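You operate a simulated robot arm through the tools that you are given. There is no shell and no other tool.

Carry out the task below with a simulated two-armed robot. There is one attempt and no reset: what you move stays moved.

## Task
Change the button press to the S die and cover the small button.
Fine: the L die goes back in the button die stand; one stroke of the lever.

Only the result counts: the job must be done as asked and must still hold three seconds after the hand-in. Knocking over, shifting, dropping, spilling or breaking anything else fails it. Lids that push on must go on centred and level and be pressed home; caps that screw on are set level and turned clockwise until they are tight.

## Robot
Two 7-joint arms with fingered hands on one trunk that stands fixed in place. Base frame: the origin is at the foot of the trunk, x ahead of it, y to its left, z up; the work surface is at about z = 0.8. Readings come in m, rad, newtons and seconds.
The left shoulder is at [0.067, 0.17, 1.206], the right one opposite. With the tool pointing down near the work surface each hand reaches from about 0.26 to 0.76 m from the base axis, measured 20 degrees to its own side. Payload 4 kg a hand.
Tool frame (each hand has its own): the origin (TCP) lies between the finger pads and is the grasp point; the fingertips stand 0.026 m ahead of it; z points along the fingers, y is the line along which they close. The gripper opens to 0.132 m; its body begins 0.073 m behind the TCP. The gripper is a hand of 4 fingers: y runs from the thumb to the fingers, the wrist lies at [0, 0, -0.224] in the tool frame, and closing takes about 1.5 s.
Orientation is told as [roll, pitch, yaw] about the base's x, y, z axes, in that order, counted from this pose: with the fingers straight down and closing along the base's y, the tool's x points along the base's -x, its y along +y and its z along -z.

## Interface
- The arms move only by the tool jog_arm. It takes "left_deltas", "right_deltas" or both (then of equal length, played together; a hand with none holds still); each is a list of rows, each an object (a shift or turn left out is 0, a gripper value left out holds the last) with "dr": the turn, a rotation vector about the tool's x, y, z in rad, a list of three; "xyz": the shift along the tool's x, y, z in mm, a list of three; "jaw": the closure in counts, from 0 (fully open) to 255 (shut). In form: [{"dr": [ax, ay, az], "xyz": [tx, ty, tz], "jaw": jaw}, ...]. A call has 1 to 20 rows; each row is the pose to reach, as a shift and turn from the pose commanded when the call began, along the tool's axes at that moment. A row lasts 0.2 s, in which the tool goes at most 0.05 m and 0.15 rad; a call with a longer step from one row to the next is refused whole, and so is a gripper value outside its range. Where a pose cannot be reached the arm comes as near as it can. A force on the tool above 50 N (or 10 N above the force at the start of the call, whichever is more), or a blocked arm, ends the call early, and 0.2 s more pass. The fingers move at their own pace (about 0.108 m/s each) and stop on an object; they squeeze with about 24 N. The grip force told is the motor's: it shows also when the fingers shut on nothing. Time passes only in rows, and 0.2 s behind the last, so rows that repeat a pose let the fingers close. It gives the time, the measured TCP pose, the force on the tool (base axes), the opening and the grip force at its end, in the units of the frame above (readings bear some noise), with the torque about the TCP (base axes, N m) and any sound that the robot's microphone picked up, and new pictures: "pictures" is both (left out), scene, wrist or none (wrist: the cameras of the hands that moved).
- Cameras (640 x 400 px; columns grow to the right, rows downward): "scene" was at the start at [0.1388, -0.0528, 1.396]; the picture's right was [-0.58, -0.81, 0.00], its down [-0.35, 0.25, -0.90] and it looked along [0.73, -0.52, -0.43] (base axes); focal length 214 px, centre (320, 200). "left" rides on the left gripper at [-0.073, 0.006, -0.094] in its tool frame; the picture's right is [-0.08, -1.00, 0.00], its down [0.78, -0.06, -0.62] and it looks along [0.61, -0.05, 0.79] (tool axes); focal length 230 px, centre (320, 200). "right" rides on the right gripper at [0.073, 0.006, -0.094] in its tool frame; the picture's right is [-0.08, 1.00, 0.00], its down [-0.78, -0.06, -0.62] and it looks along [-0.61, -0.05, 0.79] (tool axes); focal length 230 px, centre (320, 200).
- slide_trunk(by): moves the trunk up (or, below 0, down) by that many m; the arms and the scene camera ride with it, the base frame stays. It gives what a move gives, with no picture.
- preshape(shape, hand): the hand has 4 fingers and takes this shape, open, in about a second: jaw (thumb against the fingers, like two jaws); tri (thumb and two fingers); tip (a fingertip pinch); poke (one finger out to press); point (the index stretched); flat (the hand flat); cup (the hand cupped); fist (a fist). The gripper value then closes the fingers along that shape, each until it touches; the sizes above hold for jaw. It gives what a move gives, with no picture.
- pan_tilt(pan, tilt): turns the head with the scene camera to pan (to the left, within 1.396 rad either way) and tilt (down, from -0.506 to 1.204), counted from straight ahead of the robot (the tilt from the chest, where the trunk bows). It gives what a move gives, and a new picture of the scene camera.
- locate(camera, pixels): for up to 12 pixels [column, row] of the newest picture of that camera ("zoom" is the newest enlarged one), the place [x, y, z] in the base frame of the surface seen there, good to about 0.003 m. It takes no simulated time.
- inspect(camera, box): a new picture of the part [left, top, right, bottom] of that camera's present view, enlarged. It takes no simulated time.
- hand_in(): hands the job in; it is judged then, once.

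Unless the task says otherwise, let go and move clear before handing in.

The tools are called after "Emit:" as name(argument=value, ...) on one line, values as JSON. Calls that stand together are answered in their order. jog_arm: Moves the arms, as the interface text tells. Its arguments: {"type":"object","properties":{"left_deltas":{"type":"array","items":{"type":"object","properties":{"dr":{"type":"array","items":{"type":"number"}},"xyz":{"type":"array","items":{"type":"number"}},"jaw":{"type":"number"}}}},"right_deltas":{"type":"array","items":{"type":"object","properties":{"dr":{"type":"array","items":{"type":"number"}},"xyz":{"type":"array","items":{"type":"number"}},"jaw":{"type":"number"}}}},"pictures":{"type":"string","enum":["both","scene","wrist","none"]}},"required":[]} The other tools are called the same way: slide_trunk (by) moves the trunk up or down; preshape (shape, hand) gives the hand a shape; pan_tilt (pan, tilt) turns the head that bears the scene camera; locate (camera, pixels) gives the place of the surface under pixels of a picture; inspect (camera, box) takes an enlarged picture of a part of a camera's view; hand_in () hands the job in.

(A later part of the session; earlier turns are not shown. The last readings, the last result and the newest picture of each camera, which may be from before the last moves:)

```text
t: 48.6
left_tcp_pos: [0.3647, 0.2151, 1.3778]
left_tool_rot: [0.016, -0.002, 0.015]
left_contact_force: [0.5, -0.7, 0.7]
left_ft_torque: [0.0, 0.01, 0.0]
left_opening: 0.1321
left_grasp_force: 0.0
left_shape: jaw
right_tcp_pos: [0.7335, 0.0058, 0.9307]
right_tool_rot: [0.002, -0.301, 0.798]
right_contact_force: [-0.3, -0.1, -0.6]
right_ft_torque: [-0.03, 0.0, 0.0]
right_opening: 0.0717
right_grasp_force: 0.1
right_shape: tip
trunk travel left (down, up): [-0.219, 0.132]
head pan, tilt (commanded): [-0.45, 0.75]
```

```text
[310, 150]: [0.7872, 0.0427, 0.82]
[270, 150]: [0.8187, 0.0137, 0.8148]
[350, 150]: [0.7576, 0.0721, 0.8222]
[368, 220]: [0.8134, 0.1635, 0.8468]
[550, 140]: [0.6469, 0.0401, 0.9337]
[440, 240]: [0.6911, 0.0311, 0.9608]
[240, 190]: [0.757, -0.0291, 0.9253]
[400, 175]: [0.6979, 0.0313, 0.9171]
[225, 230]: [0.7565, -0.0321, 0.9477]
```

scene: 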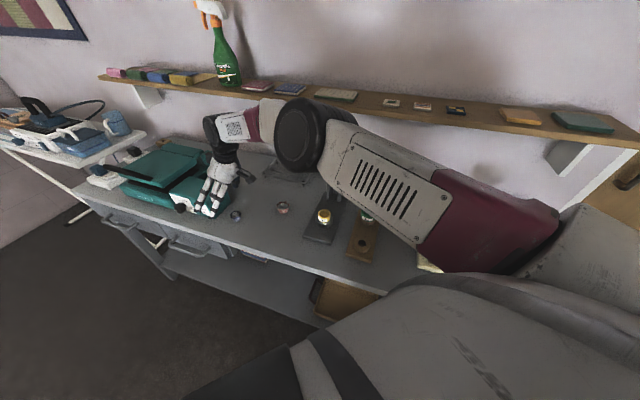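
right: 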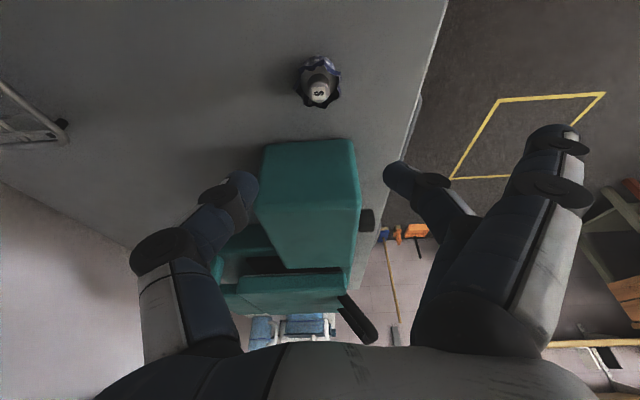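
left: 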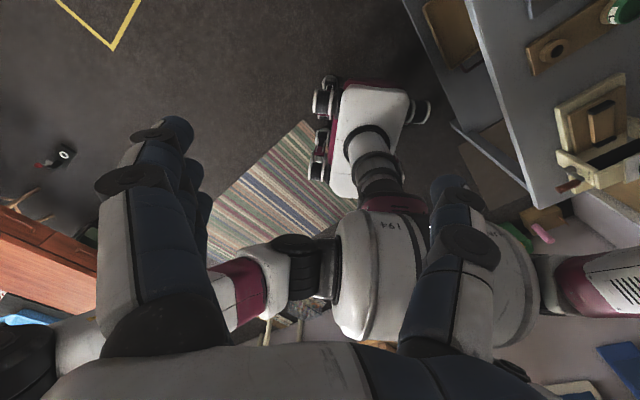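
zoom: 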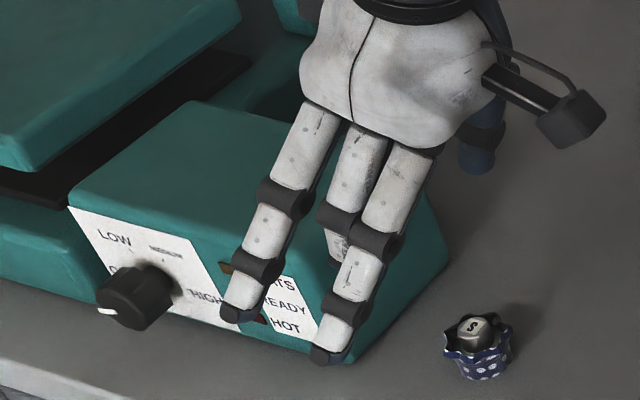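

The outer fingers hang in free space at x≈0.64–0.67, and the teal side face is 65 mm from the button. I'll descend to TCP z≈0.832 with the pinch open 72 mm.

Emit:
jog_arm(right_deltas=[{"xyz": [5, 0.6, 20], "jaw": 118}, {"xyz": [12.7, 1.2, 44], "jaw": 118}, {"xyz": [20, 1.2, 67], "jaw": 118}, {"xyz": [25, 1.2, 84], "jaw": 118}, {"xyz": [28.2, 1.2, 94.5], "jaw": 118}, {"xyz": [28.2, 1.2, 94.5], "jaw": 118}, {"xyz": [28.2, 1.2, 94.5], "jaw": 118}], pictures="both")

Emit:
inspect(camera="right", box=[220, 100, 420, 260])

Emit:
inspect(camera="scene", box=[190, 170, 270, 235])

```text
t: 50.2
left_tcp_pos: [0.365, 0.2147, 1.3788]
left_tool_rot: [0.019, -0.003, 0.015]
left_contact_force: [1.4, -0.8, -1.1]
left_ft_torque: [0.01, -0.01, -0.01]
left_opening: 0.132
left_grasp_force: 0.1
left_shape: jaw
right_tcp_pos: [0.726, 0.0053, 0.8333]
right_tool_rot: [0.001, -0.3, 0.797]
right_contact_force: [-0.1, 0.3, 0.2]
right_ft_torque: [0.01, 0.05, 0.02]
right_opening: 0.0716
right_grasp_force: 0.1
right_shape: tip
right hand out of reach, approached as far as the arm can: row 4, 5, 6, 7
trunk travel left (down, up): [-0.219, 0.132]
head pan, tilt (commanded): [-0.45, 0.75]
```

scene: 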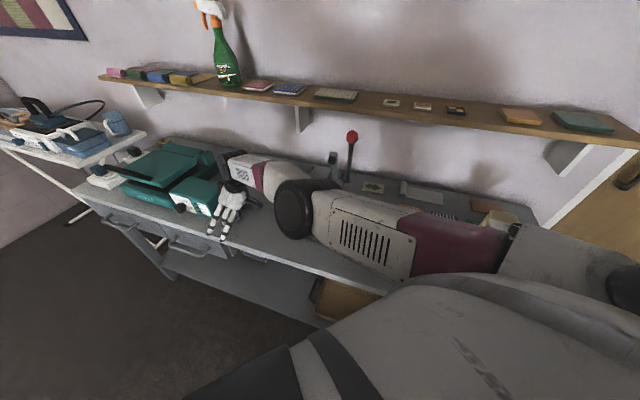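
right: 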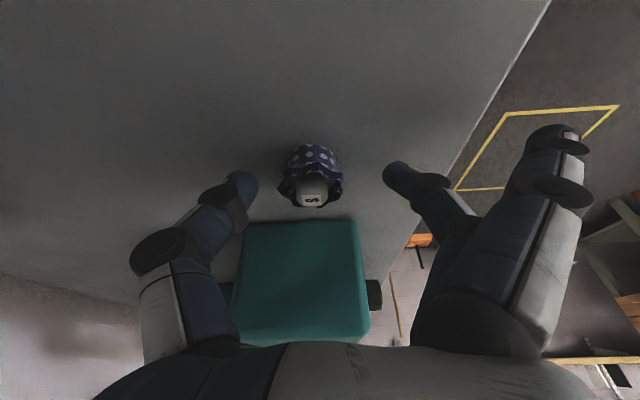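

```text
2.50 times, centred on (320, 180) of right
```

zoom: 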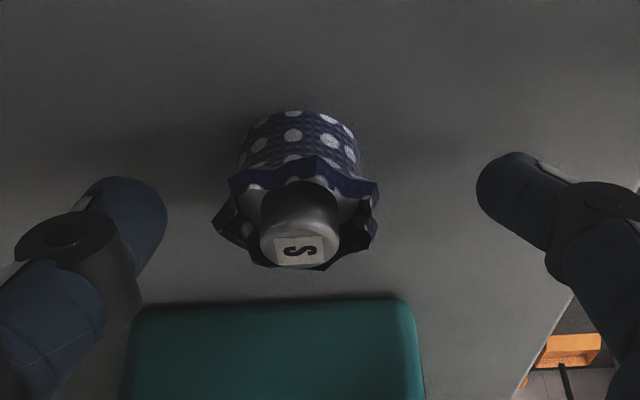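

```text
6.15 times, centred on (230, 202) of scene
```

zoom: 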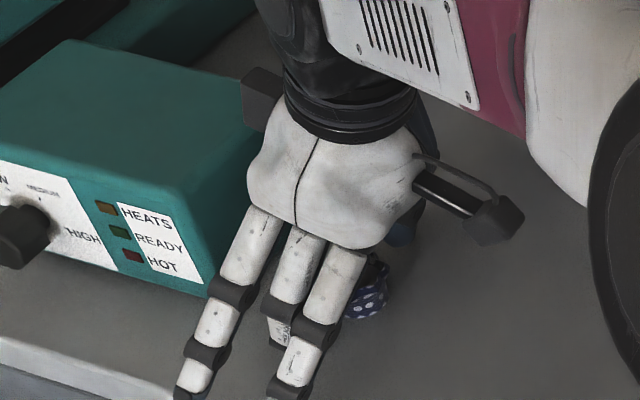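

The arm ran out of reach about 6 mm short of the button at (0.726,0.005). The elbow also looks low in the scene at (295,208), so I'll check its height before doing anything else.

Emit:
locate(camera="scene", pixels=[[295, 210], [310, 235], [295, 185], [330, 190], [340, 255], [390, 270], [370, 210], [260, 175], [275, 215], [420, 275], [350, 165], [332, 155]])

Emit:
inspect(camera="scene", box=[230, 130, 450, 290])

```text
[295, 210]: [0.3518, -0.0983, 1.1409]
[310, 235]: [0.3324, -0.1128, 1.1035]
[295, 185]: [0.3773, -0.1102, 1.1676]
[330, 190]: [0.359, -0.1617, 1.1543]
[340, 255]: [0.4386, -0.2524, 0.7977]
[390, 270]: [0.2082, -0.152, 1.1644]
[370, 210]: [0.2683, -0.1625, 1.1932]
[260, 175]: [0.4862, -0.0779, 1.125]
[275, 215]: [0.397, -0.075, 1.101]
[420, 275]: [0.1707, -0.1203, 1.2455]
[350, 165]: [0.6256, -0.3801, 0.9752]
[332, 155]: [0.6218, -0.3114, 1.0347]
```

```text
2.50 times, centred on (340, 210) of scene
```

zoom: 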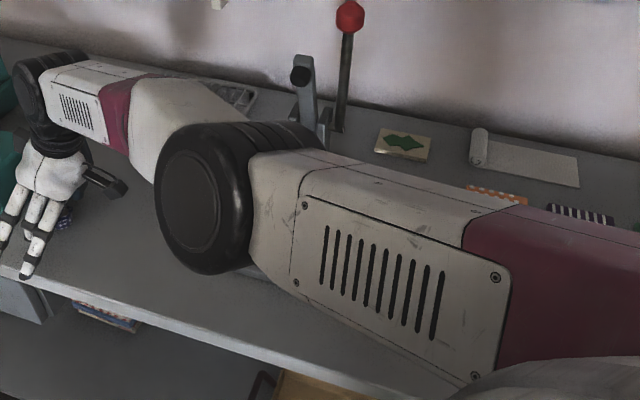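

The elbow is at z≈1.1, clear of everything. Lowering the trunk will extend the reach, so I'll first raise the hand 165 mm, then slide the trunk down 0.12 m.

Emit:
jog_arm(right_deltas=[{"xyz": [-9, 0, -30], "jaw": 118}, {"xyz": [-22, 0, -70], "jaw": 118}, {"xyz": [-35.5, 0, -114], "jaw": 118}, {"xyz": [-48.9, 0, -157.6], "jaw": 118}, {"xyz": [-48.9, 0, -157.6], "jaw": 118}], pictures="none")

Emit:
slide_trunk(by=-0.12)

Emit:
pan_tilt(pan=-0.35, tilt=0.75)

Emit:
inspect(camera="right", box=[0, 0, 640, 400])

```text
t: 51.4
left_tcp_pos: [0.3641, 0.2151, 1.3787]
left_tool_rot: [0.017, -0.002, 0.015]
left_contact_force: [0.8, -1.3, 0.0]
left_ft_torque: [0.0, 0.02, 0.01]
left_opening: 0.132
left_grasp_force: 0.1
left_shape: jaw
right_tcp_pos: [0.7415, 0.0084, 0.9998]
right_tool_rot: [0.003, -0.299, 0.791]
right_contact_force: [-0.2, 0.5, 0.1]
right_ft_torque: [0.04, 0.01, -0.05]
right_opening: 0.0717
right_grasp_force: 0.3
right_shape: tip
right hand out of reach, approached as far as the arm can: row 1, 2, 3, 4, 5
trunk travel left (down, up): [-0.219, 0.132]
head pan, tilt (commanded): [-0.45, 0.75]
```

```text
t: 52.4
left_tcp_pos: [0.3705, 0.2151, 1.2952]
left_tool_rot: [0.019, 0.018, 0.015]
left_contact_force: [0.3, -0.1, 0.1]
left_ft_torque: [0.02, -0.01, 0.01]
left_opening: 0.1318
left_grasp_force: 0.1
left_shape: jaw
right_tcp_pos: [0.7497, 0.0052, 0.8297]
right_tool_rot: [0.095, -0.205, 0.766]
right_contact_force: [-0.3, 3.2, 12.2]
right_ft_torque: [-0.29, -0.37, 0.05]
right_opening: 0.0666
right_grasp_force: 0.0
right_shape: tip
trunk travel left (down, up): [-0.143, 0.208]
head pan, tilt (commanded): [-0.45, 0.75]
stopped: the force on the tool passed its limit at 78 N (the readings are from after the stop); the commanded pose is now the measured one
```

```text
t: 53.1
left_tcp_pos: [0.3701, 0.2132, 1.296]
left_tool_rot: [0.021, 0.016, 0.015]
left_contact_force: [0.1, 0.0, 0.5]
left_ft_torque: [-0.02, 0.0, 0.05]
left_opening: 0.1318
left_grasp_force: 0.0
left_shape: jaw
right_tcp_pos: [0.7481, 0.0042, 0.8289]
right_tool_rot: [0.095, -0.205, 0.767]
right_contact_force: [0.1, 1.9, 20.2]
right_ft_torque: [-0.57, -0.61, 0.08]
right_opening: 0.0669
right_grasp_force: 0.0
right_shape: tip
trunk travel left (down, up): [-0.143, 0.208]
head pan, tilt (commanded): [-0.351, 0.75]
```

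scene: 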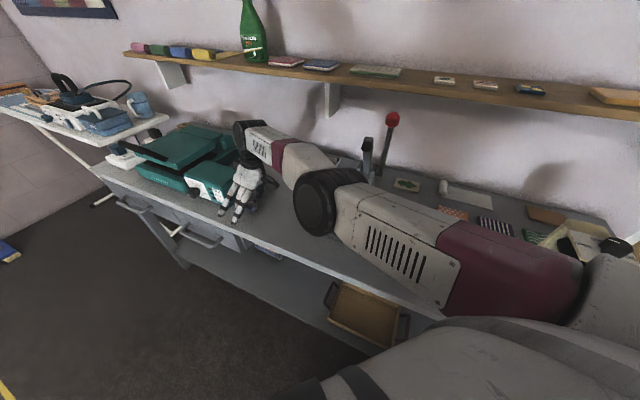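

```text
1.00 times, centred on (320, 200) of right (not enlarged: the box is as wide or as high as the picture)
```

zoom: 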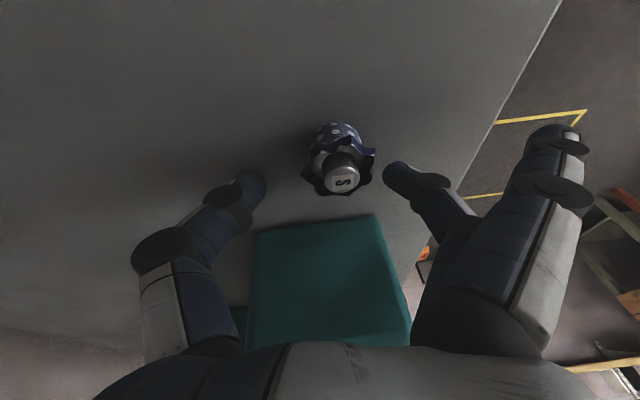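

The trunk slide ended with contact: the right hand came down to z≈0.829 with 20 N up, most likely fingertips on the bench. I'll lift the hand straight up now and then check that nothing moved.

Emit:
jog_arm(right_deltas=[{"xyz": [-2, 0.9, -10], "jaw": 118}, {"xyz": [-6, 2.8, -29], "jaw": 118}, {"xyz": [-12.2, 5.6, -58.5], "jaw": 118}, {"xyz": [-18.3, 8.4, -88], "jaw": 118}, {"xyz": [-18.3, 8.4, -88], "jaw": 118}], pictures="both")

Emit:
inspect(camera="scene", box=[130, 110, 330, 240])

```text
t: 54.3
left_tcp_pos: [0.374, 0.2151, 1.2959]
left_tool_rot: [0.018, 0.019, 0.015]
left_contact_force: [0.1, -0.1, -0.4]
left_ft_torque: [0.05, 0.0, 0.02]
left_opening: 0.1321
left_grasp_force: 0.0
left_shape: jaw
right_tcp_pos: [0.7516, 0.0164, 0.9181]
right_tool_rot: [0.098, -0.202, 0.79]
right_contact_force: [-0.2, 0.3, -0.2]
right_ft_torque: [0.06, 0.02, 0.04]
right_opening: 0.0705
right_grasp_force: 0.1
right_shape: tip
right hand out of reach, approached as far as the arm can: row 3, 4, 5
trunk travel left (down, up): [-0.143, 0.208]
head pan, tilt (commanded): [-0.351, 0.75]
```

scene: 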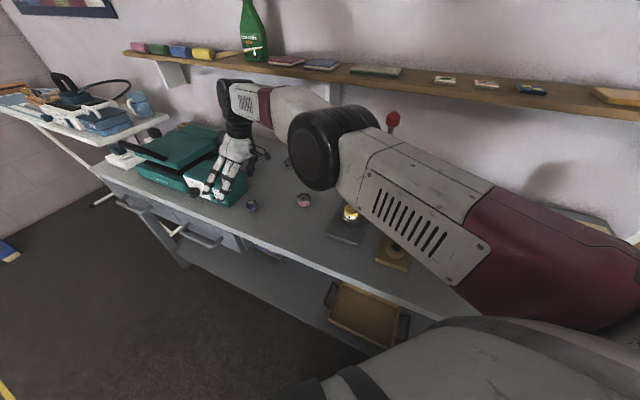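
right: 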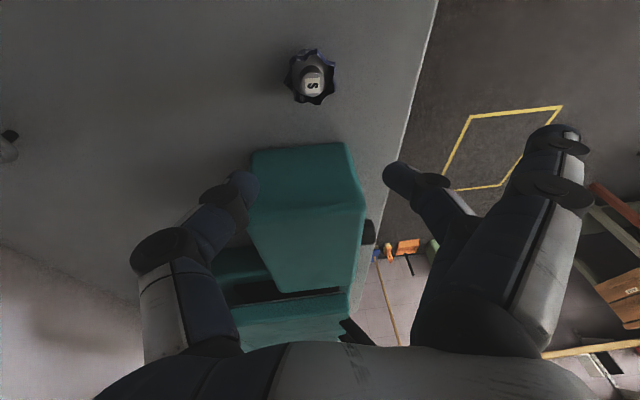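

```text
3.08 times, centred on (230, 175) of scene
```

zoom: 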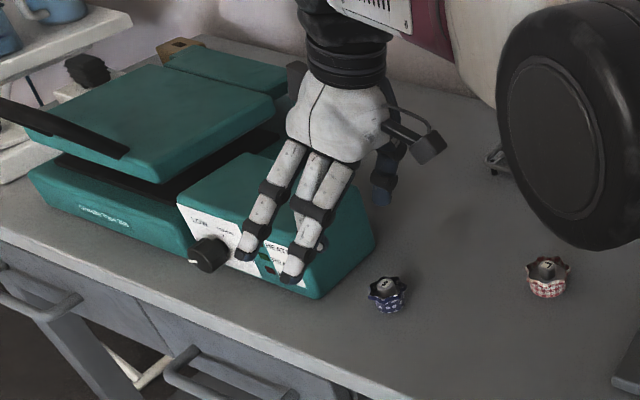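

Nothing appears displaced and the button is still upright. The hand overshot forward in its tilted pose, so I'll bring it back to a reachable pose above the button with roll removed and tilt restored.

Emit:
jog_arm(right_deltas=[{"xyz": [9, 5.7, -12], "dr": [0.03, -0.033, -0.01], "jaw": 118}, {"xyz": [18, 11.5, -24], "dr": [0.063, -0.065, -0.02], "jaw": 118}, {"xyz": [26.5, 17.2, -35.6], "dr": [0.0946, -0.098, -0.03], "jaw": 118}, {"xyz": [26.5, 17.2, -35.6], "dr": [0.0946, -0.098, -0.03], "jaw": 118}, {"xyz": [26.5, 17.2, -35.6], "dr": [0.0946, -0.098, -0.03], "jaw": 118}], pictures="both")

Emit:
inspect(camera="right", box=[250, 30, 390, 140])

```text
t: 55.5
left_tcp_pos: [0.3731, 0.2137, 1.2952]
left_tool_rot: [0.019, 0.019, 0.016]
left_contact_force: [-0.2, 0.1, -0.1]
left_ft_torque: [-0.03, -0.05, -0.04]
left_opening: 0.1318
left_grasp_force: 0.0
left_shape: jaw
right_tcp_pos: [0.7157, -0.0085, 0.9466]
right_tool_rot: [-0.003, -0.304, 0.793]
right_contact_force: [-0.5, -0.8, 0.4]
right_ft_torque: [0.02, 0.04, 0.04]
right_opening: 0.0707
right_grasp_force: 0.0
right_shape: tip
trunk travel left (down, up): [-0.143, 0.208]
head pan, tilt (commanded): [-0.351, 0.75]
```

scene: 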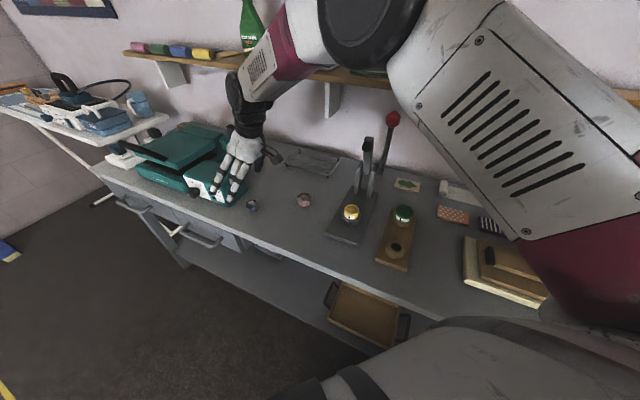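
right: 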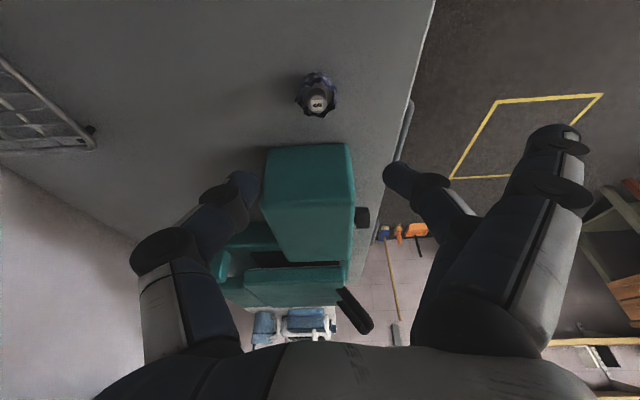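

```text
3.64 times, centred on (320, 85) of right
```

zoom: 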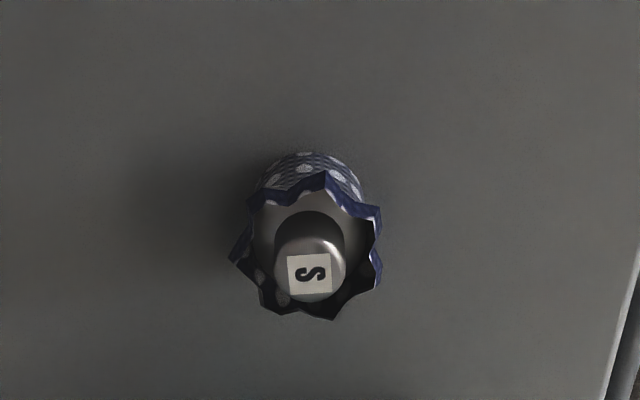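

The button is unmoved at about (0.732,0.006), and this pose is reachable. I'll move over it to z≈0.87 first and check.

Emit:
jog_arm(right_deltas=[{"xyz": [-12, -0.6, 10], "jaw": 118}, {"xyz": [-14, -1.2, 30], "jaw": 118}, {"xyz": [-7.4, -1.2, 50], "jaw": 118}, {"xyz": [-2, -1.2, 68], "jaw": 118}, {"xyz": [1.7, -1.2, 79.7], "jaw": 118}, {"xyz": [1.7, -1.2, 79.7], "jaw": 118}, {"xyz": [1.7, -1.2, 79.7], "jaw": 118}], pictures="both")

Emit:
inspect(camera="right", box=[230, 80, 410, 240])

Emit:
inspect(camera="scene", box=[200, 120, 300, 230])

```text
t: 57.1
left_tcp_pos: [0.3738, 0.2149, 1.2961]
left_tool_rot: [0.02, 0.021, 0.015]
left_contact_force: [-0.4, -0.1, -0.3]
left_ft_torque: [-0.01, 0.05, -0.01]
left_opening: 0.1323
left_grasp_force: 0.1
left_shape: jaw
right_tcp_pos: [0.7335, 0.0091, 0.8708]
right_tool_rot: [-0.004, -0.301, 0.793]
right_contact_force: [-0.2, 0.1, 0.1]
right_ft_torque: [0.03, 0.02, 0.01]
right_opening: 0.0708
right_grasp_force: 0.0
right_shape: tip
trunk travel left (down, up): [-0.143, 0.208]
head pan, tilt (commanded): [-0.351, 0.75]
```

scene: 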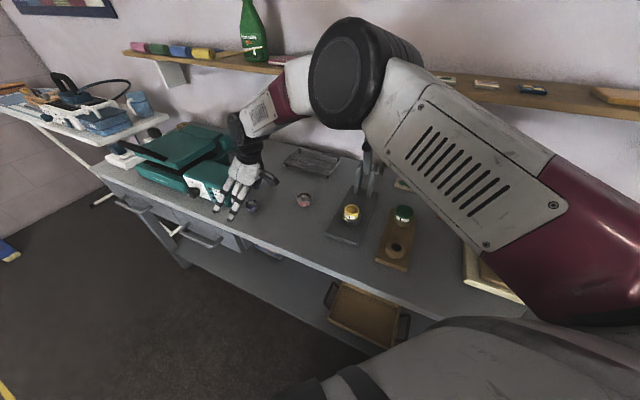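
right: 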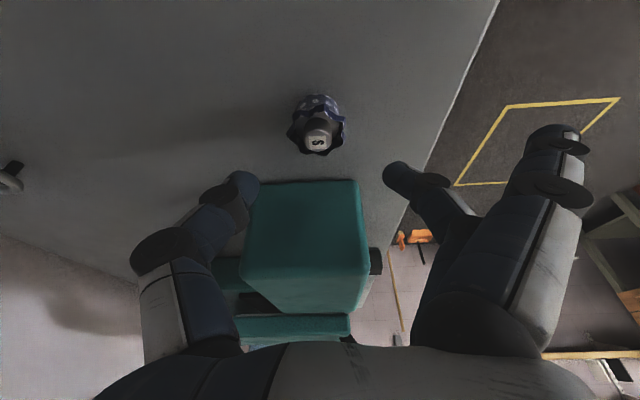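

```text
2.50 times, centred on (320, 160) of right
```

zoom: 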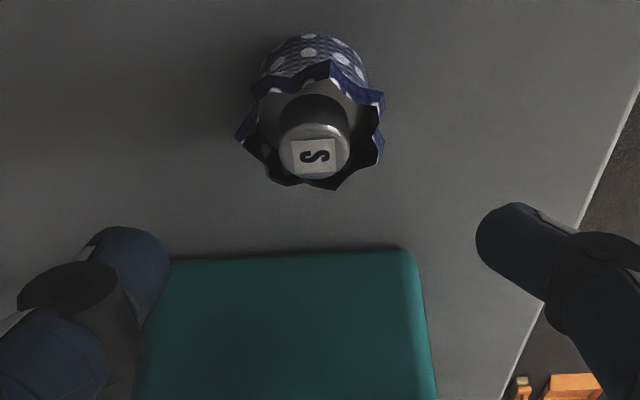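

```text
3.64 times, centred on (250, 175) of scene
```

zoom: 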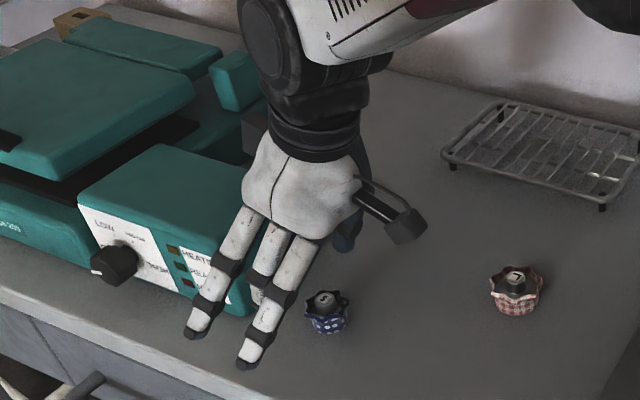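

The button is +2.6 mm in x and −0.3 mm in y from under the TCP. I'll make the final descent to TCP z≈0.832.

Emit:
jog_arm(right_deltas=[{"xyz": [5, -0.3, 9], "jaw": 118}, {"xyz": [8.3, -0.3, 18], "jaw": 118}, {"xyz": [11.2, -0.3, 27], "jaw": 118}, {"xyz": [14, -0.3, 36.3], "jaw": 118}, {"xyz": [14, -0.3, 36.3], "jaw": 118}, {"xyz": [14, -0.3, 36.3], "jaw": 118}], pictures="both")

Emit:
inspect(camera="right", box=[230, 100, 410, 260])

Emit:
inspect(camera="scene", box=[200, 160, 280, 225])

```text
t: 58.5
left_tcp_pos: [0.3738, 0.2142, 1.2942]
left_tool_rot: [0.018, 0.02, 0.015]
left_contact_force: [0.3, -0.8, 0.3]
left_ft_torque: [0.01, 0.0, 0.0]
left_opening: 0.1319
left_grasp_force: 0.0
left_shape: jaw
right_tcp_pos: [0.7307, 0.0048, 0.8311]
right_tool_rot: [-0.003, -0.3, 0.795]
right_contact_force: [-0.5, -0.4, 0.7]
right_ft_torque: [0.0, -0.02, -0.02]
right_opening: 0.071
right_grasp_force: 0.0
right_shape: tip
trunk travel left (down, up): [-0.143, 0.208]
head pan, tilt (commanded): [-0.351, 0.75]
```

scene: 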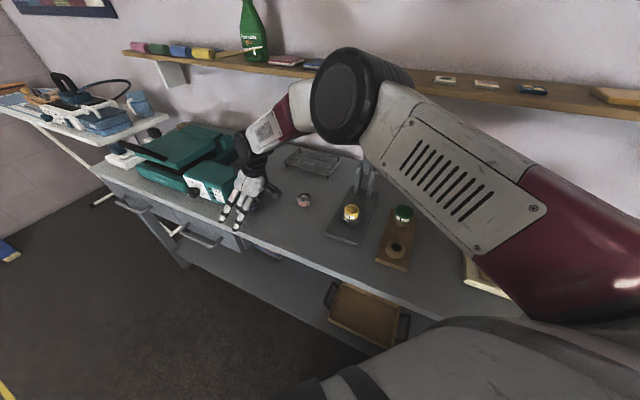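
right: 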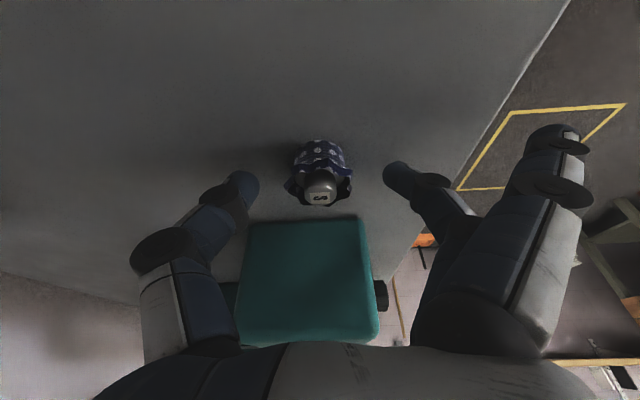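

```text
2.50 times, centred on (320, 180) of right
```

zoom: 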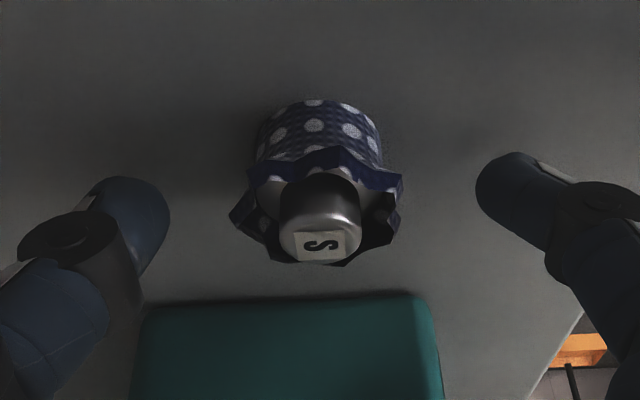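

```text
6.15 times, centred on (240, 192) of scene
```

zoom: 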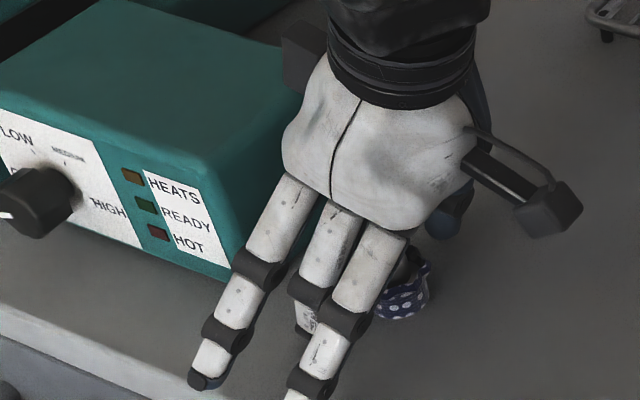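

The button sits centred between thumb and finger in the wrist zoom, with the body spanning 257–382. I'll close the pinch.

Emit:
jog_arm(right_deltas=[{"jaw": 150}, {"jaw": 180}, {"jaw": 220}, {"jaw": 255}, {"jaw": 255}, {"jaw": 255}, {"jaw": 255}, {"jaw": 255}], pictures="wrist")

Emit:
inspect(camera="right", box=[230, 100, 410, 260])

```text
t: 60.3
left_tcp_pos: [0.3722, 0.2148, 1.2954]
left_tool_rot: [0.02, 0.017, 0.014]
left_contact_force: [-1.2, 0.2, -1.0]
left_ft_torque: [-0.02, -0.01, -0.01]
left_opening: 0.132
left_grasp_force: 0.1
left_shape: jaw
right_tcp_pos: [0.7303, 0.0048, 0.8336]
right_tool_rot: [-0.003, -0.3, 0.794]
right_contact_force: [0.6, 0.0, 2.8]
right_ft_torque: [0.0, -0.08, 0.01]
right_opening: 0.0213
right_grasp_force: 23.5
right_shape: tip
trunk travel left (down, up): [-0.143, 0.208]
head pan, tilt (commanded): [-0.351, 0.75]
```

right: 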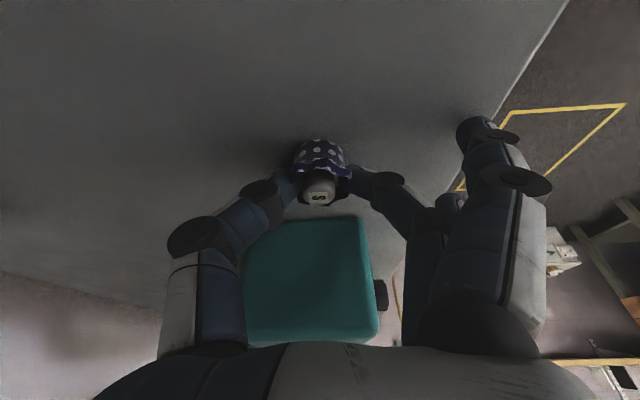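

```text
2.50 times, centred on (320, 180) of right
```

zoom: 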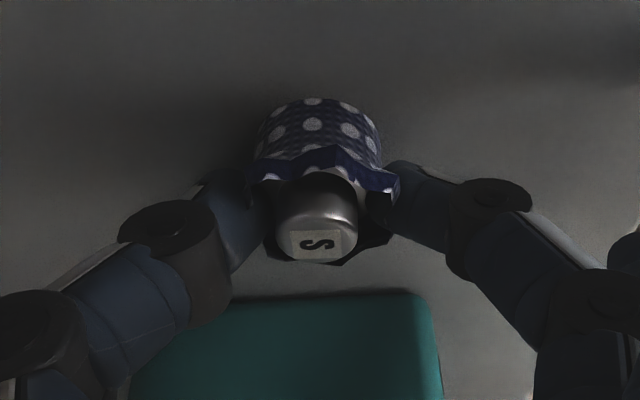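

Grip force is 23.5 N with the pinch around the body. I'll lift slowly and check the button comes up level.

Emit:
jog_arm(right_deltas=[{"xyz": [-1.5, 0, -4.8], "jaw": 255}, {"xyz": [-4.5, 0, -14.3], "jaw": 255}, {"xyz": [-8.9, 0, -28.6], "jaw": 255}, {"xyz": [-13.3, 0, -43], "jaw": 255}, {"xyz": [-17.8, 0, -57.3], "jaw": 255}, {"xyz": [-17.8, 0, -57.3], "jaw": 255}], pictures="wrist")

Emit:
inspect(camera="right", box=[250, 120, 390, 250])

Emit:
inspect(camera="scene", box=[200, 150, 300, 225])

```text
t: 61.7
left_tcp_pos: [0.3739, 0.2147, 1.2951]
left_tool_rot: [0.018, 0.02, 0.015]
left_contact_force: [-0.2, -0.4, -0.3]
left_ft_torque: [0.0, 0.01, 0.01]
left_opening: 0.1319
left_grasp_force: 0.0
left_shape: jaw
right_tcp_pos: [0.7297, 0.0044, 0.8916]
right_tool_rot: [-0.003, -0.299, 0.795]
right_contact_force: [0.0, -0.1, 0.8]
right_ft_torque: [0.0, 0.0, -0.04]
right_opening: 0.0171
right_grasp_force: 23.8
right_shape: tip
trunk travel left (down, up): [-0.143, 0.208]
head pan, tilt (commanded): [-0.351, 0.75]
```

right: 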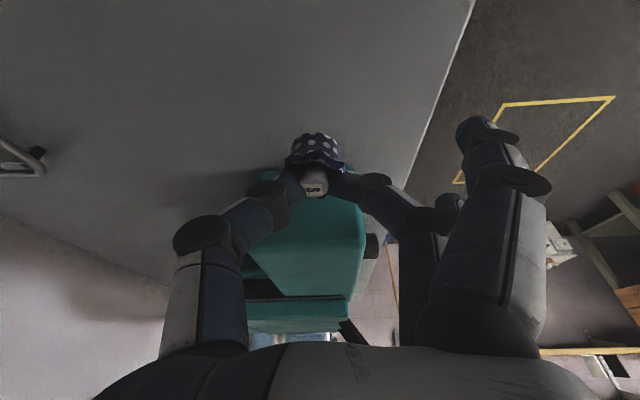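

```text
3.08 times, centred on (320, 185) of right
```

zoom: 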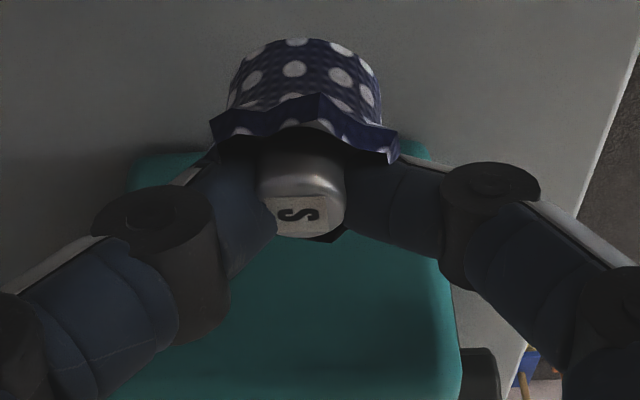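

```text
5.33 times, centred on (250, 188) of scene
```

zoom: 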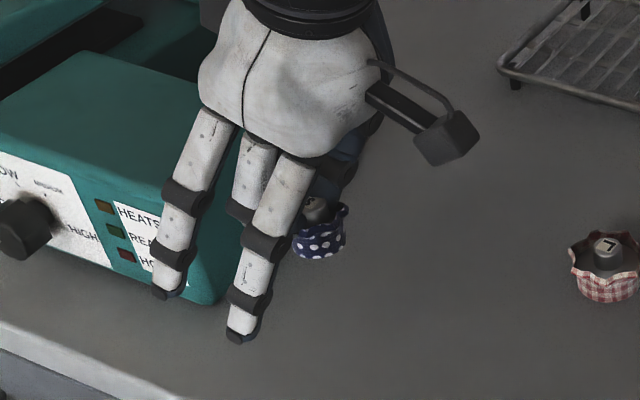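

The opening dropped to 0.017, so the pinch has settled onto the 18 mm knob above the petals. I'll check how level the button hangs and its height.

Emit:
inspect(camera="right", box=[270, 125, 370, 205])

Emit:
locate(camera="zoom", pixels=[[300, 320], [280, 350], [320, 340], [290, 260], [230, 130], [300, 60], [350, 100], [300, 165], [190, 190], [410, 200], [290, 90], [300, 130]])

Emit:
inspect(camera="scene", box=[245, 175, 285, 205])

Emit:
locate(camera="zoom", pixels=[[230, 190], [240, 280], [270, 300], [300, 270], [200, 280], [280, 240], [330, 250], [250, 320]])

```text
5.00 times, centred on (320, 165) of right
```

zoom: 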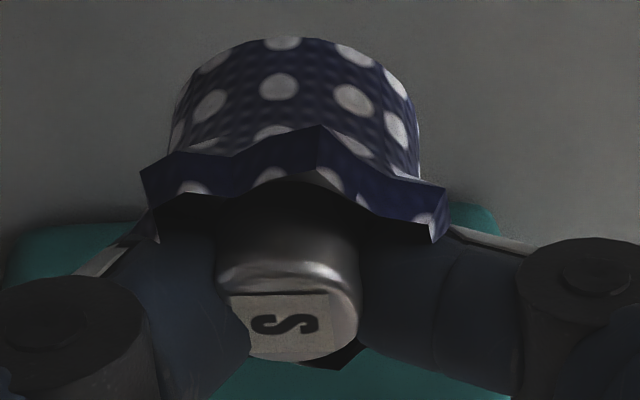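

```text
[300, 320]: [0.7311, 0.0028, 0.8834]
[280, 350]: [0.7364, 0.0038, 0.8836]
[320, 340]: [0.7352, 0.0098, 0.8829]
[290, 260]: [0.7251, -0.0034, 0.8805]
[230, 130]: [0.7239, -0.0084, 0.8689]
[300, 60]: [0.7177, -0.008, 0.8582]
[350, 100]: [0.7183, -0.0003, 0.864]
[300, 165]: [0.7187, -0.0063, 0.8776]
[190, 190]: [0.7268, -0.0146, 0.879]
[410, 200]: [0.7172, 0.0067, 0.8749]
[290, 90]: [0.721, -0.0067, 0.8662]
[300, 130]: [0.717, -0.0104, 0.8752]
```

```text
13.33 times, centred on (265, 190) of scene
```

zoom: 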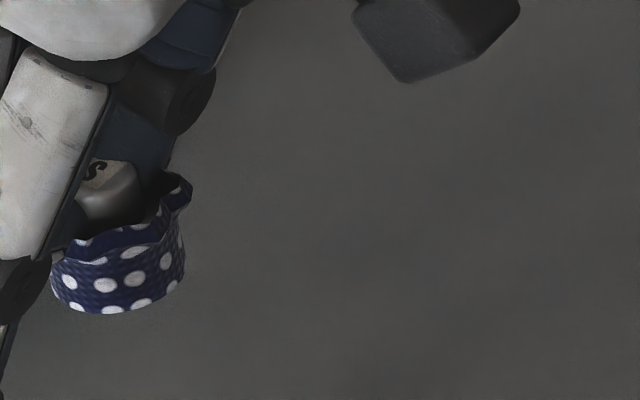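

```text
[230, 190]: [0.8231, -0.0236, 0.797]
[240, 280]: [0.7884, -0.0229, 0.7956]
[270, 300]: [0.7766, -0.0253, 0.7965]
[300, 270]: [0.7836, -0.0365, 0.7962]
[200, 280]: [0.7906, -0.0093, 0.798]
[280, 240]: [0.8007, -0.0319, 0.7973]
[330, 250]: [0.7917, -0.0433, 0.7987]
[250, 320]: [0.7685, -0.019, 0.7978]
```

The knob top reads z≈0.8833 at several points, so the button hangs level, gripped by its knob with the fingertips above the body. I'll raise it gently while starting to yaw back toward the press orientation.

Emit:
jog_arm(right_deltas=[{"xyz": [-4.4, 0, -14.3], "dr": [0.0296, 0, 0.0955], "jaw": 255}, {"xyz": [-8.9, 0, -28.7], "dr": [0.0591, 0, 0.191], "jaw": 255}, {"xyz": [-13.3, 0, -43], "dr": [0.0887, 0, 0.2866], "jaw": 255}, {"xyz": [-17.7, 0, -57.3], "dr": [0.1182, 0, 0.3821], "jaw": 255}, {"xyz": [-22.2, 0, -71.6], "dr": [0.1478, 0, 0.4777], "jaw": 255}, {"xyz": [-26.6, 0, -86], "dr": [0.1773, 0, 0.5732], "jaw": 255}, {"xyz": [-26.6, 0, -86], "dr": [0.1773, 0, 0.5732], "jaw": 255}], pictures="both")

Emit:
inspect(camera="right", box=[270, 125, 370, 205])

```text
t: 63.3
left_tcp_pos: [0.373, 0.2134, 1.2945]
left_tool_rot: [0.02, 0.021, 0.017]
left_contact_force: [-0.1, -0.8, 0.6]
left_ft_torque: [0.0, 0.02, 0.0]
left_opening: 0.1319
left_grasp_force: 0.1
left_shape: jaw
right_tcp_pos: [0.7307, 0.0031, 0.9825]
right_tool_rot: [-0.002, -0.304, 0.194]
right_contact_force: [-0.7, 0.2, 0.1]
right_ft_torque: [0.0, -0.01, -0.02]
right_opening: 0.017
right_grasp_force: 23.7
right_shape: tip
trunk travel left (down, up): [-0.143, 0.208]
head pan, tilt (commanded): [-0.351, 0.75]
```

scene: 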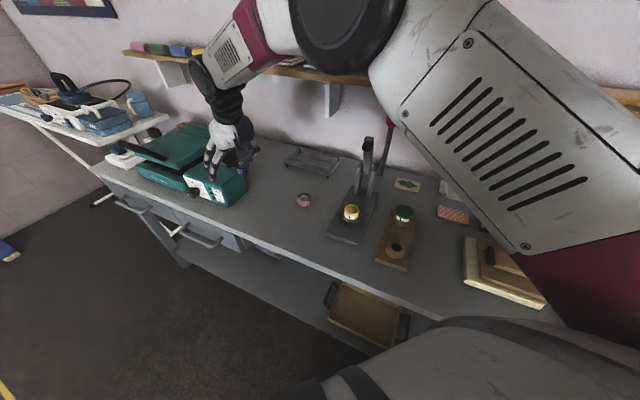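
right: 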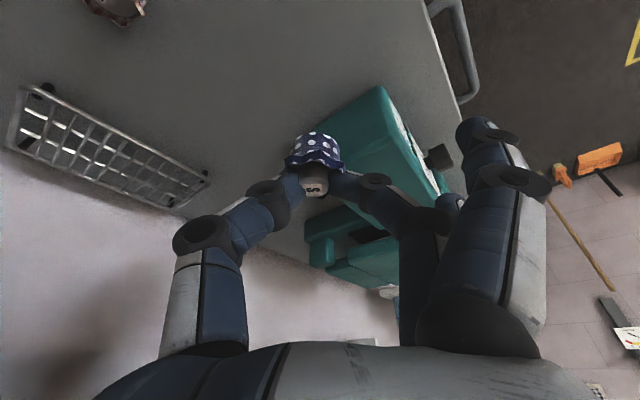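

```text
5.00 times, centred on (320, 165) of right
```

zoom: 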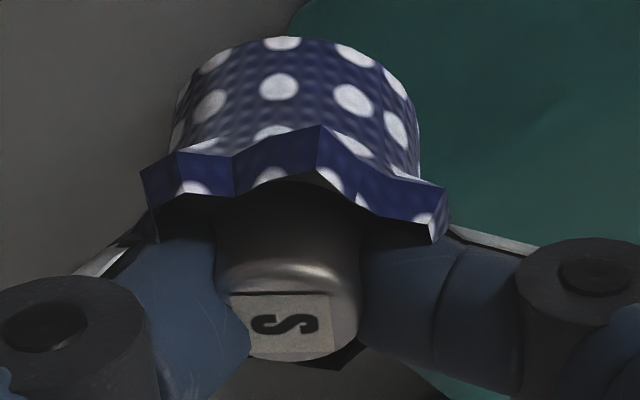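

The button hold is unchanged. I'll carry it slowly to in front of the press while finishing the yaw to −0.785.

Emit:
jog_arm(right_deltas=[{"xyz": [10, -9, -3], "dr": [0.014, 0, 0.045], "jaw": 255}, {"xyz": [25, -23, -8], "dr": [0.034, 0, 0.108], "jaw": 255}, {"xyz": [41, -37, -13], "dr": [0.055, 0, 0.175], "jaw": 255}, {"xyz": [57, -52, -18], "dr": [0.077, 0, 0.245], "jaw": 255}, {"xyz": [73, -66, -23], "dr": [0.098, 0, 0.313], "jaw": 255}, {"xyz": [89, -81, -28], "dr": [0.12, 0, 0.382], "jaw": 255}, {"xyz": [105, -95, -33], "dr": [0.141, 0, 0.45], "jaw": 255}, {"xyz": [121, -110, -38], "dr": [0.163, 0, 0.52], "jaw": 255}, {"xyz": [137, -124, -43], "dr": [0.184, 0, 0.588], "jaw": 255}, {"xyz": [153, -139, -48], "dr": [0.206, 0, 0.657], "jaw": 255}, {"xyz": [169, -154, -53], "dr": [0.228, 0, 0.726], "jaw": 255}, {"xyz": [185, -168, -58], "dr": [0.249, 0, 0.795], "jaw": 255}, {"xyz": [200, -182, -63], "dr": [0.27, 0, 0.86], "jaw": 255}, {"xyz": [212, -193, -66.5], "dr": [0.286, 0, 0.912], "jaw": 255}, {"xyz": [217.6, -197.8, -68.3], "dr": [0.293, 0, 0.934], "jaw": 255}, {"xyz": [217.6, -197.8, -68.3], "dr": [0.293, 0, 0.934], "jaw": 255}], pictures="both")

Emit:
inspect(camera="right", box=[250, 20, 390, 210])

Emit:
inspect(camera="scene", box=[310, 130, 410, 250])

```text
t: 66.7
left_tcp_pos: [0.3722, 0.2147, 1.2942]
left_tool_rot: [0.02, 0.021, 0.016]
left_contact_force: [-0.7, -0.6, -1.0]
left_ft_torque: [-0.03, -0.01, 0.0]
left_opening: 0.1317
left_grasp_force: 0.1
left_shape: jaw
right_tcp_pos: [0.5451, -0.2317, 0.9826]
right_tool_rot: [-0.002, -0.306, -0.786]
right_contact_force: [0.0, -0.1, -0.7]
right_ft_torque: [0.01, 0.01, -0.02]
right_opening: 0.0169
right_grasp_force: 23.7
right_shape: tip
trunk travel left (down, up): [-0.143, 0.208]
head pan, tilt (commanded): [-0.351, 0.75]
```

scene: 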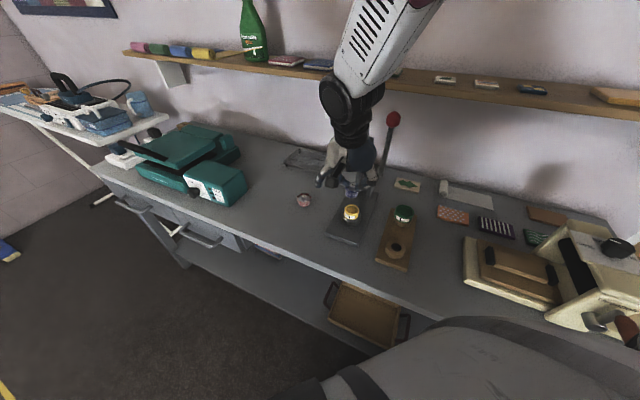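
right: 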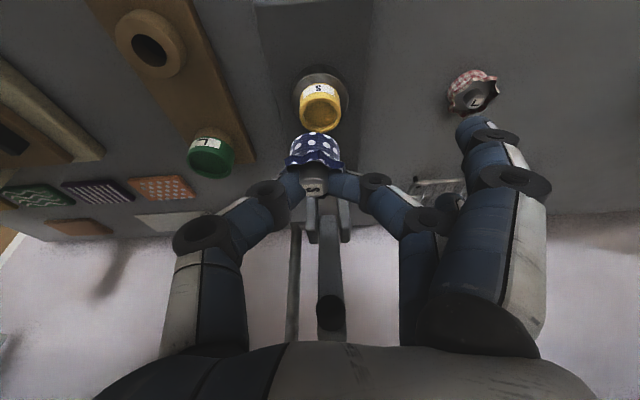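

```text
2.11 times, centred on (320, 115) of right
```

zoom: 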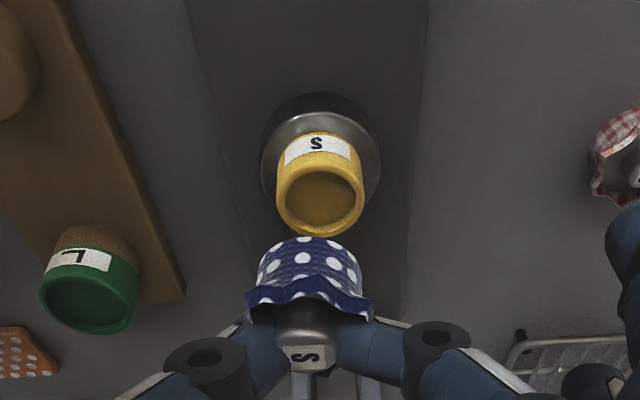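

```text
3.33 times, centred on (360, 190) of scene
```

zoom: 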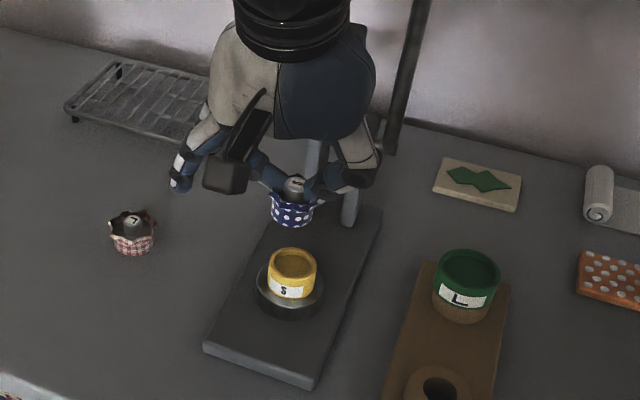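

The S cup shows at (320,105) in the wrist view with the button at (315,150) above it. I'll zoom in on the cup and button to measure the offset between them.

Emit:
inspect(camera="right", box=[280, 70, 360, 135])

Emit:
locate(camera="zoom", pixels=[[320, 200], [240, 280], [325, 345], [405, 270], [320, 260], [250, 220], [395, 220], [270, 330], [380, 325], [290, 280], [350, 280], [320, 310]])

Emit:
inspect(camera="scene", box=[325, 170, 375, 245])

Emit:
inspect(camera="scene", box=[330, 195, 370, 225])

Emit:
locate(camera="zoom", pixels=[[352, 180], [352, 290], [270, 235], [445, 235], [352, 240], [290, 190], [420, 190], [300, 275], [410, 275], [352, 210]])

```text
6.15 times, centred on (320, 102) of right
```

zoom: 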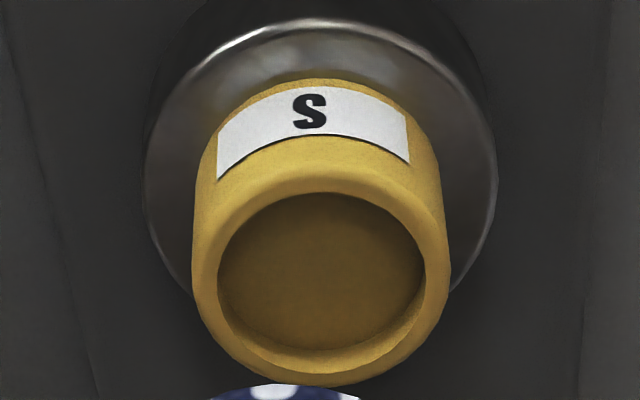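

```text
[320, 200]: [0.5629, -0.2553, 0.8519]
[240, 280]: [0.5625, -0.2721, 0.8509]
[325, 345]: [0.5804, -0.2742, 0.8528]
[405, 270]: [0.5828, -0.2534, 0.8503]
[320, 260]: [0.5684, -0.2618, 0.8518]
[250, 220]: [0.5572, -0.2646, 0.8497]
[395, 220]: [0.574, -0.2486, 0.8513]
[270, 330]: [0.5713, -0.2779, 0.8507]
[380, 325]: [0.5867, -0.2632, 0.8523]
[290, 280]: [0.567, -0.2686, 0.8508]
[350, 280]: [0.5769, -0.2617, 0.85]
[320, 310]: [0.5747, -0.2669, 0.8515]
```

```text
5.33 times, centred on (350, 208) of scene
```

zoom: 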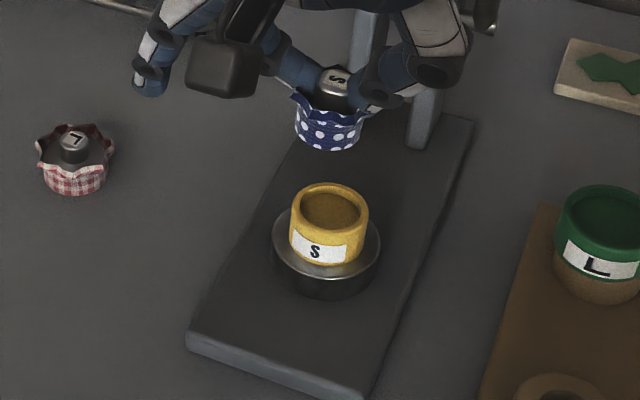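

```text
13.33 times, centred on (350, 210) of scene
```

zoom: 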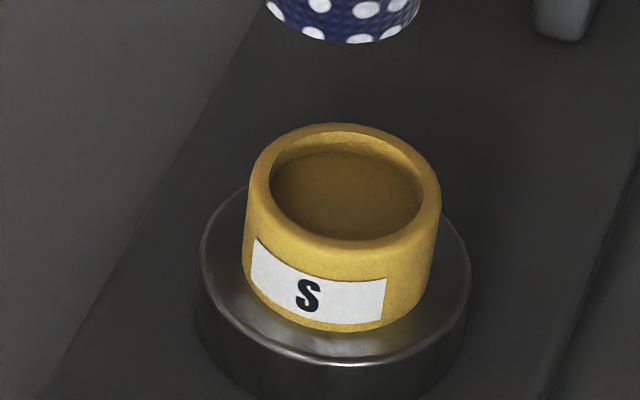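

```text
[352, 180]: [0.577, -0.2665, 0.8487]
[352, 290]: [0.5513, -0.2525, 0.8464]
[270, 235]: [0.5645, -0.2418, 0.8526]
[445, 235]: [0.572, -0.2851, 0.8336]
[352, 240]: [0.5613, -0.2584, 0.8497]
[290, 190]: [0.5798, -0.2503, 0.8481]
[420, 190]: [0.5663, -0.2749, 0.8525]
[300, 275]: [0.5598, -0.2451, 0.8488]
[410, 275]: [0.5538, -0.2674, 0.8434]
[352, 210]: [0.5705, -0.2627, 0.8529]
```

The cup is about −40 mm in x_h and +0.4 mm in y from the TCP, while the button sits at roughly (−0.5,−2.4) mm in the grip. I'll move over the cup with that offset and lower part way.

Emit:
jog_arm(right_deltas=[{"xyz": [-9, 0.7, 2.8], "jaw": 255}, {"xyz": [-18.1, 1.4, 5.7], "jaw": 255}, {"xyz": [-27.2, 2.1, 8.6], "jaw": 255}, {"xyz": [-36.2, 2.8, 11.4], "jaw": 255}, {"xyz": [-32, 2.8, 25], "jaw": 255}, {"xyz": [-27.5, 2.8, 39], "jaw": 255}, {"xyz": [-22.7, 2.8, 54], "jaw": 255}, {"xyz": [-18.1, 2.8, 68.6], "jaw": 255}, {"xyz": [-18.1, 2.8, 68.6], "jaw": 255}, {"xyz": [-18.1, 2.8, 68.6], "jaw": 255}], pictures="both")

Emit:
inspect(camera="right", box=[270, 70, 370, 205])

Emit:
inspect(camera="scene", box=[330, 185, 374, 225])

```text
t: 68.9
left_tcp_pos: [0.3729, 0.2146, 1.2945]
left_tool_rot: [0.02, 0.021, 0.017]
left_contact_force: [-0.1, 0.1, 0.2]
left_ft_torque: [0.02, -0.02, -0.01]
left_opening: 0.132
left_grasp_force: 0.0
left_shape: jaw
right_tcp_pos: [0.5724, -0.2574, 0.9222]
right_tool_rot: [-0.004, -0.306, -0.785]
right_contact_force: [0.8, -0.2, -0.7]
right_ft_torque: [0.0, -0.01, 0.01]
right_opening: 0.0169
right_grasp_force: 23.8
right_shape: tip
trunk travel left (down, up): [-0.143, 0.208]
head pan, tilt (commanded): [-0.351, 0.75]
```

scene: 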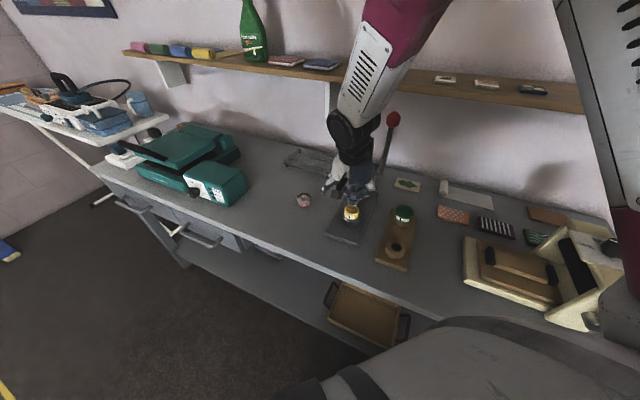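
right: 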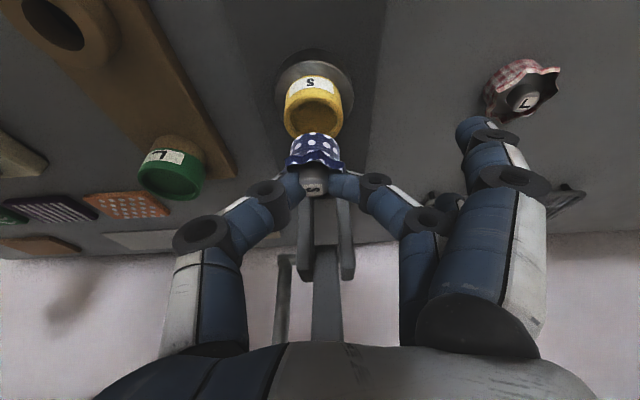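

```text
2.96 times, centred on (320, 138) of right
```

zoom: 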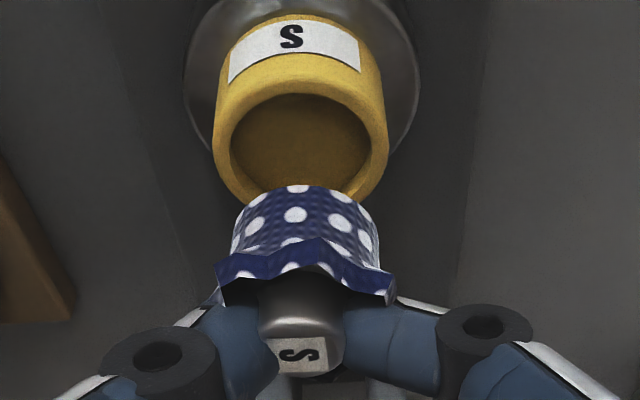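

```text
10.00 times, centred on (352, 205) of scene
```

zoom: 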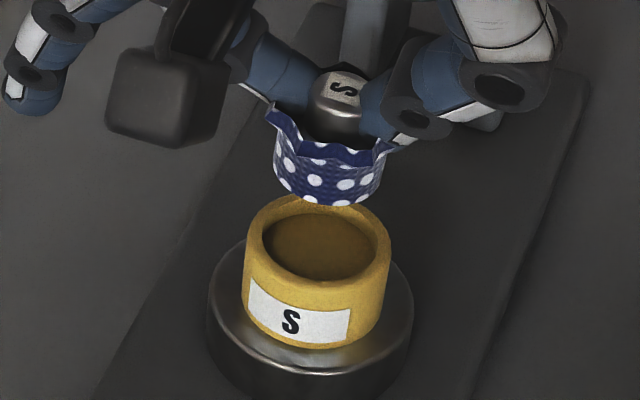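

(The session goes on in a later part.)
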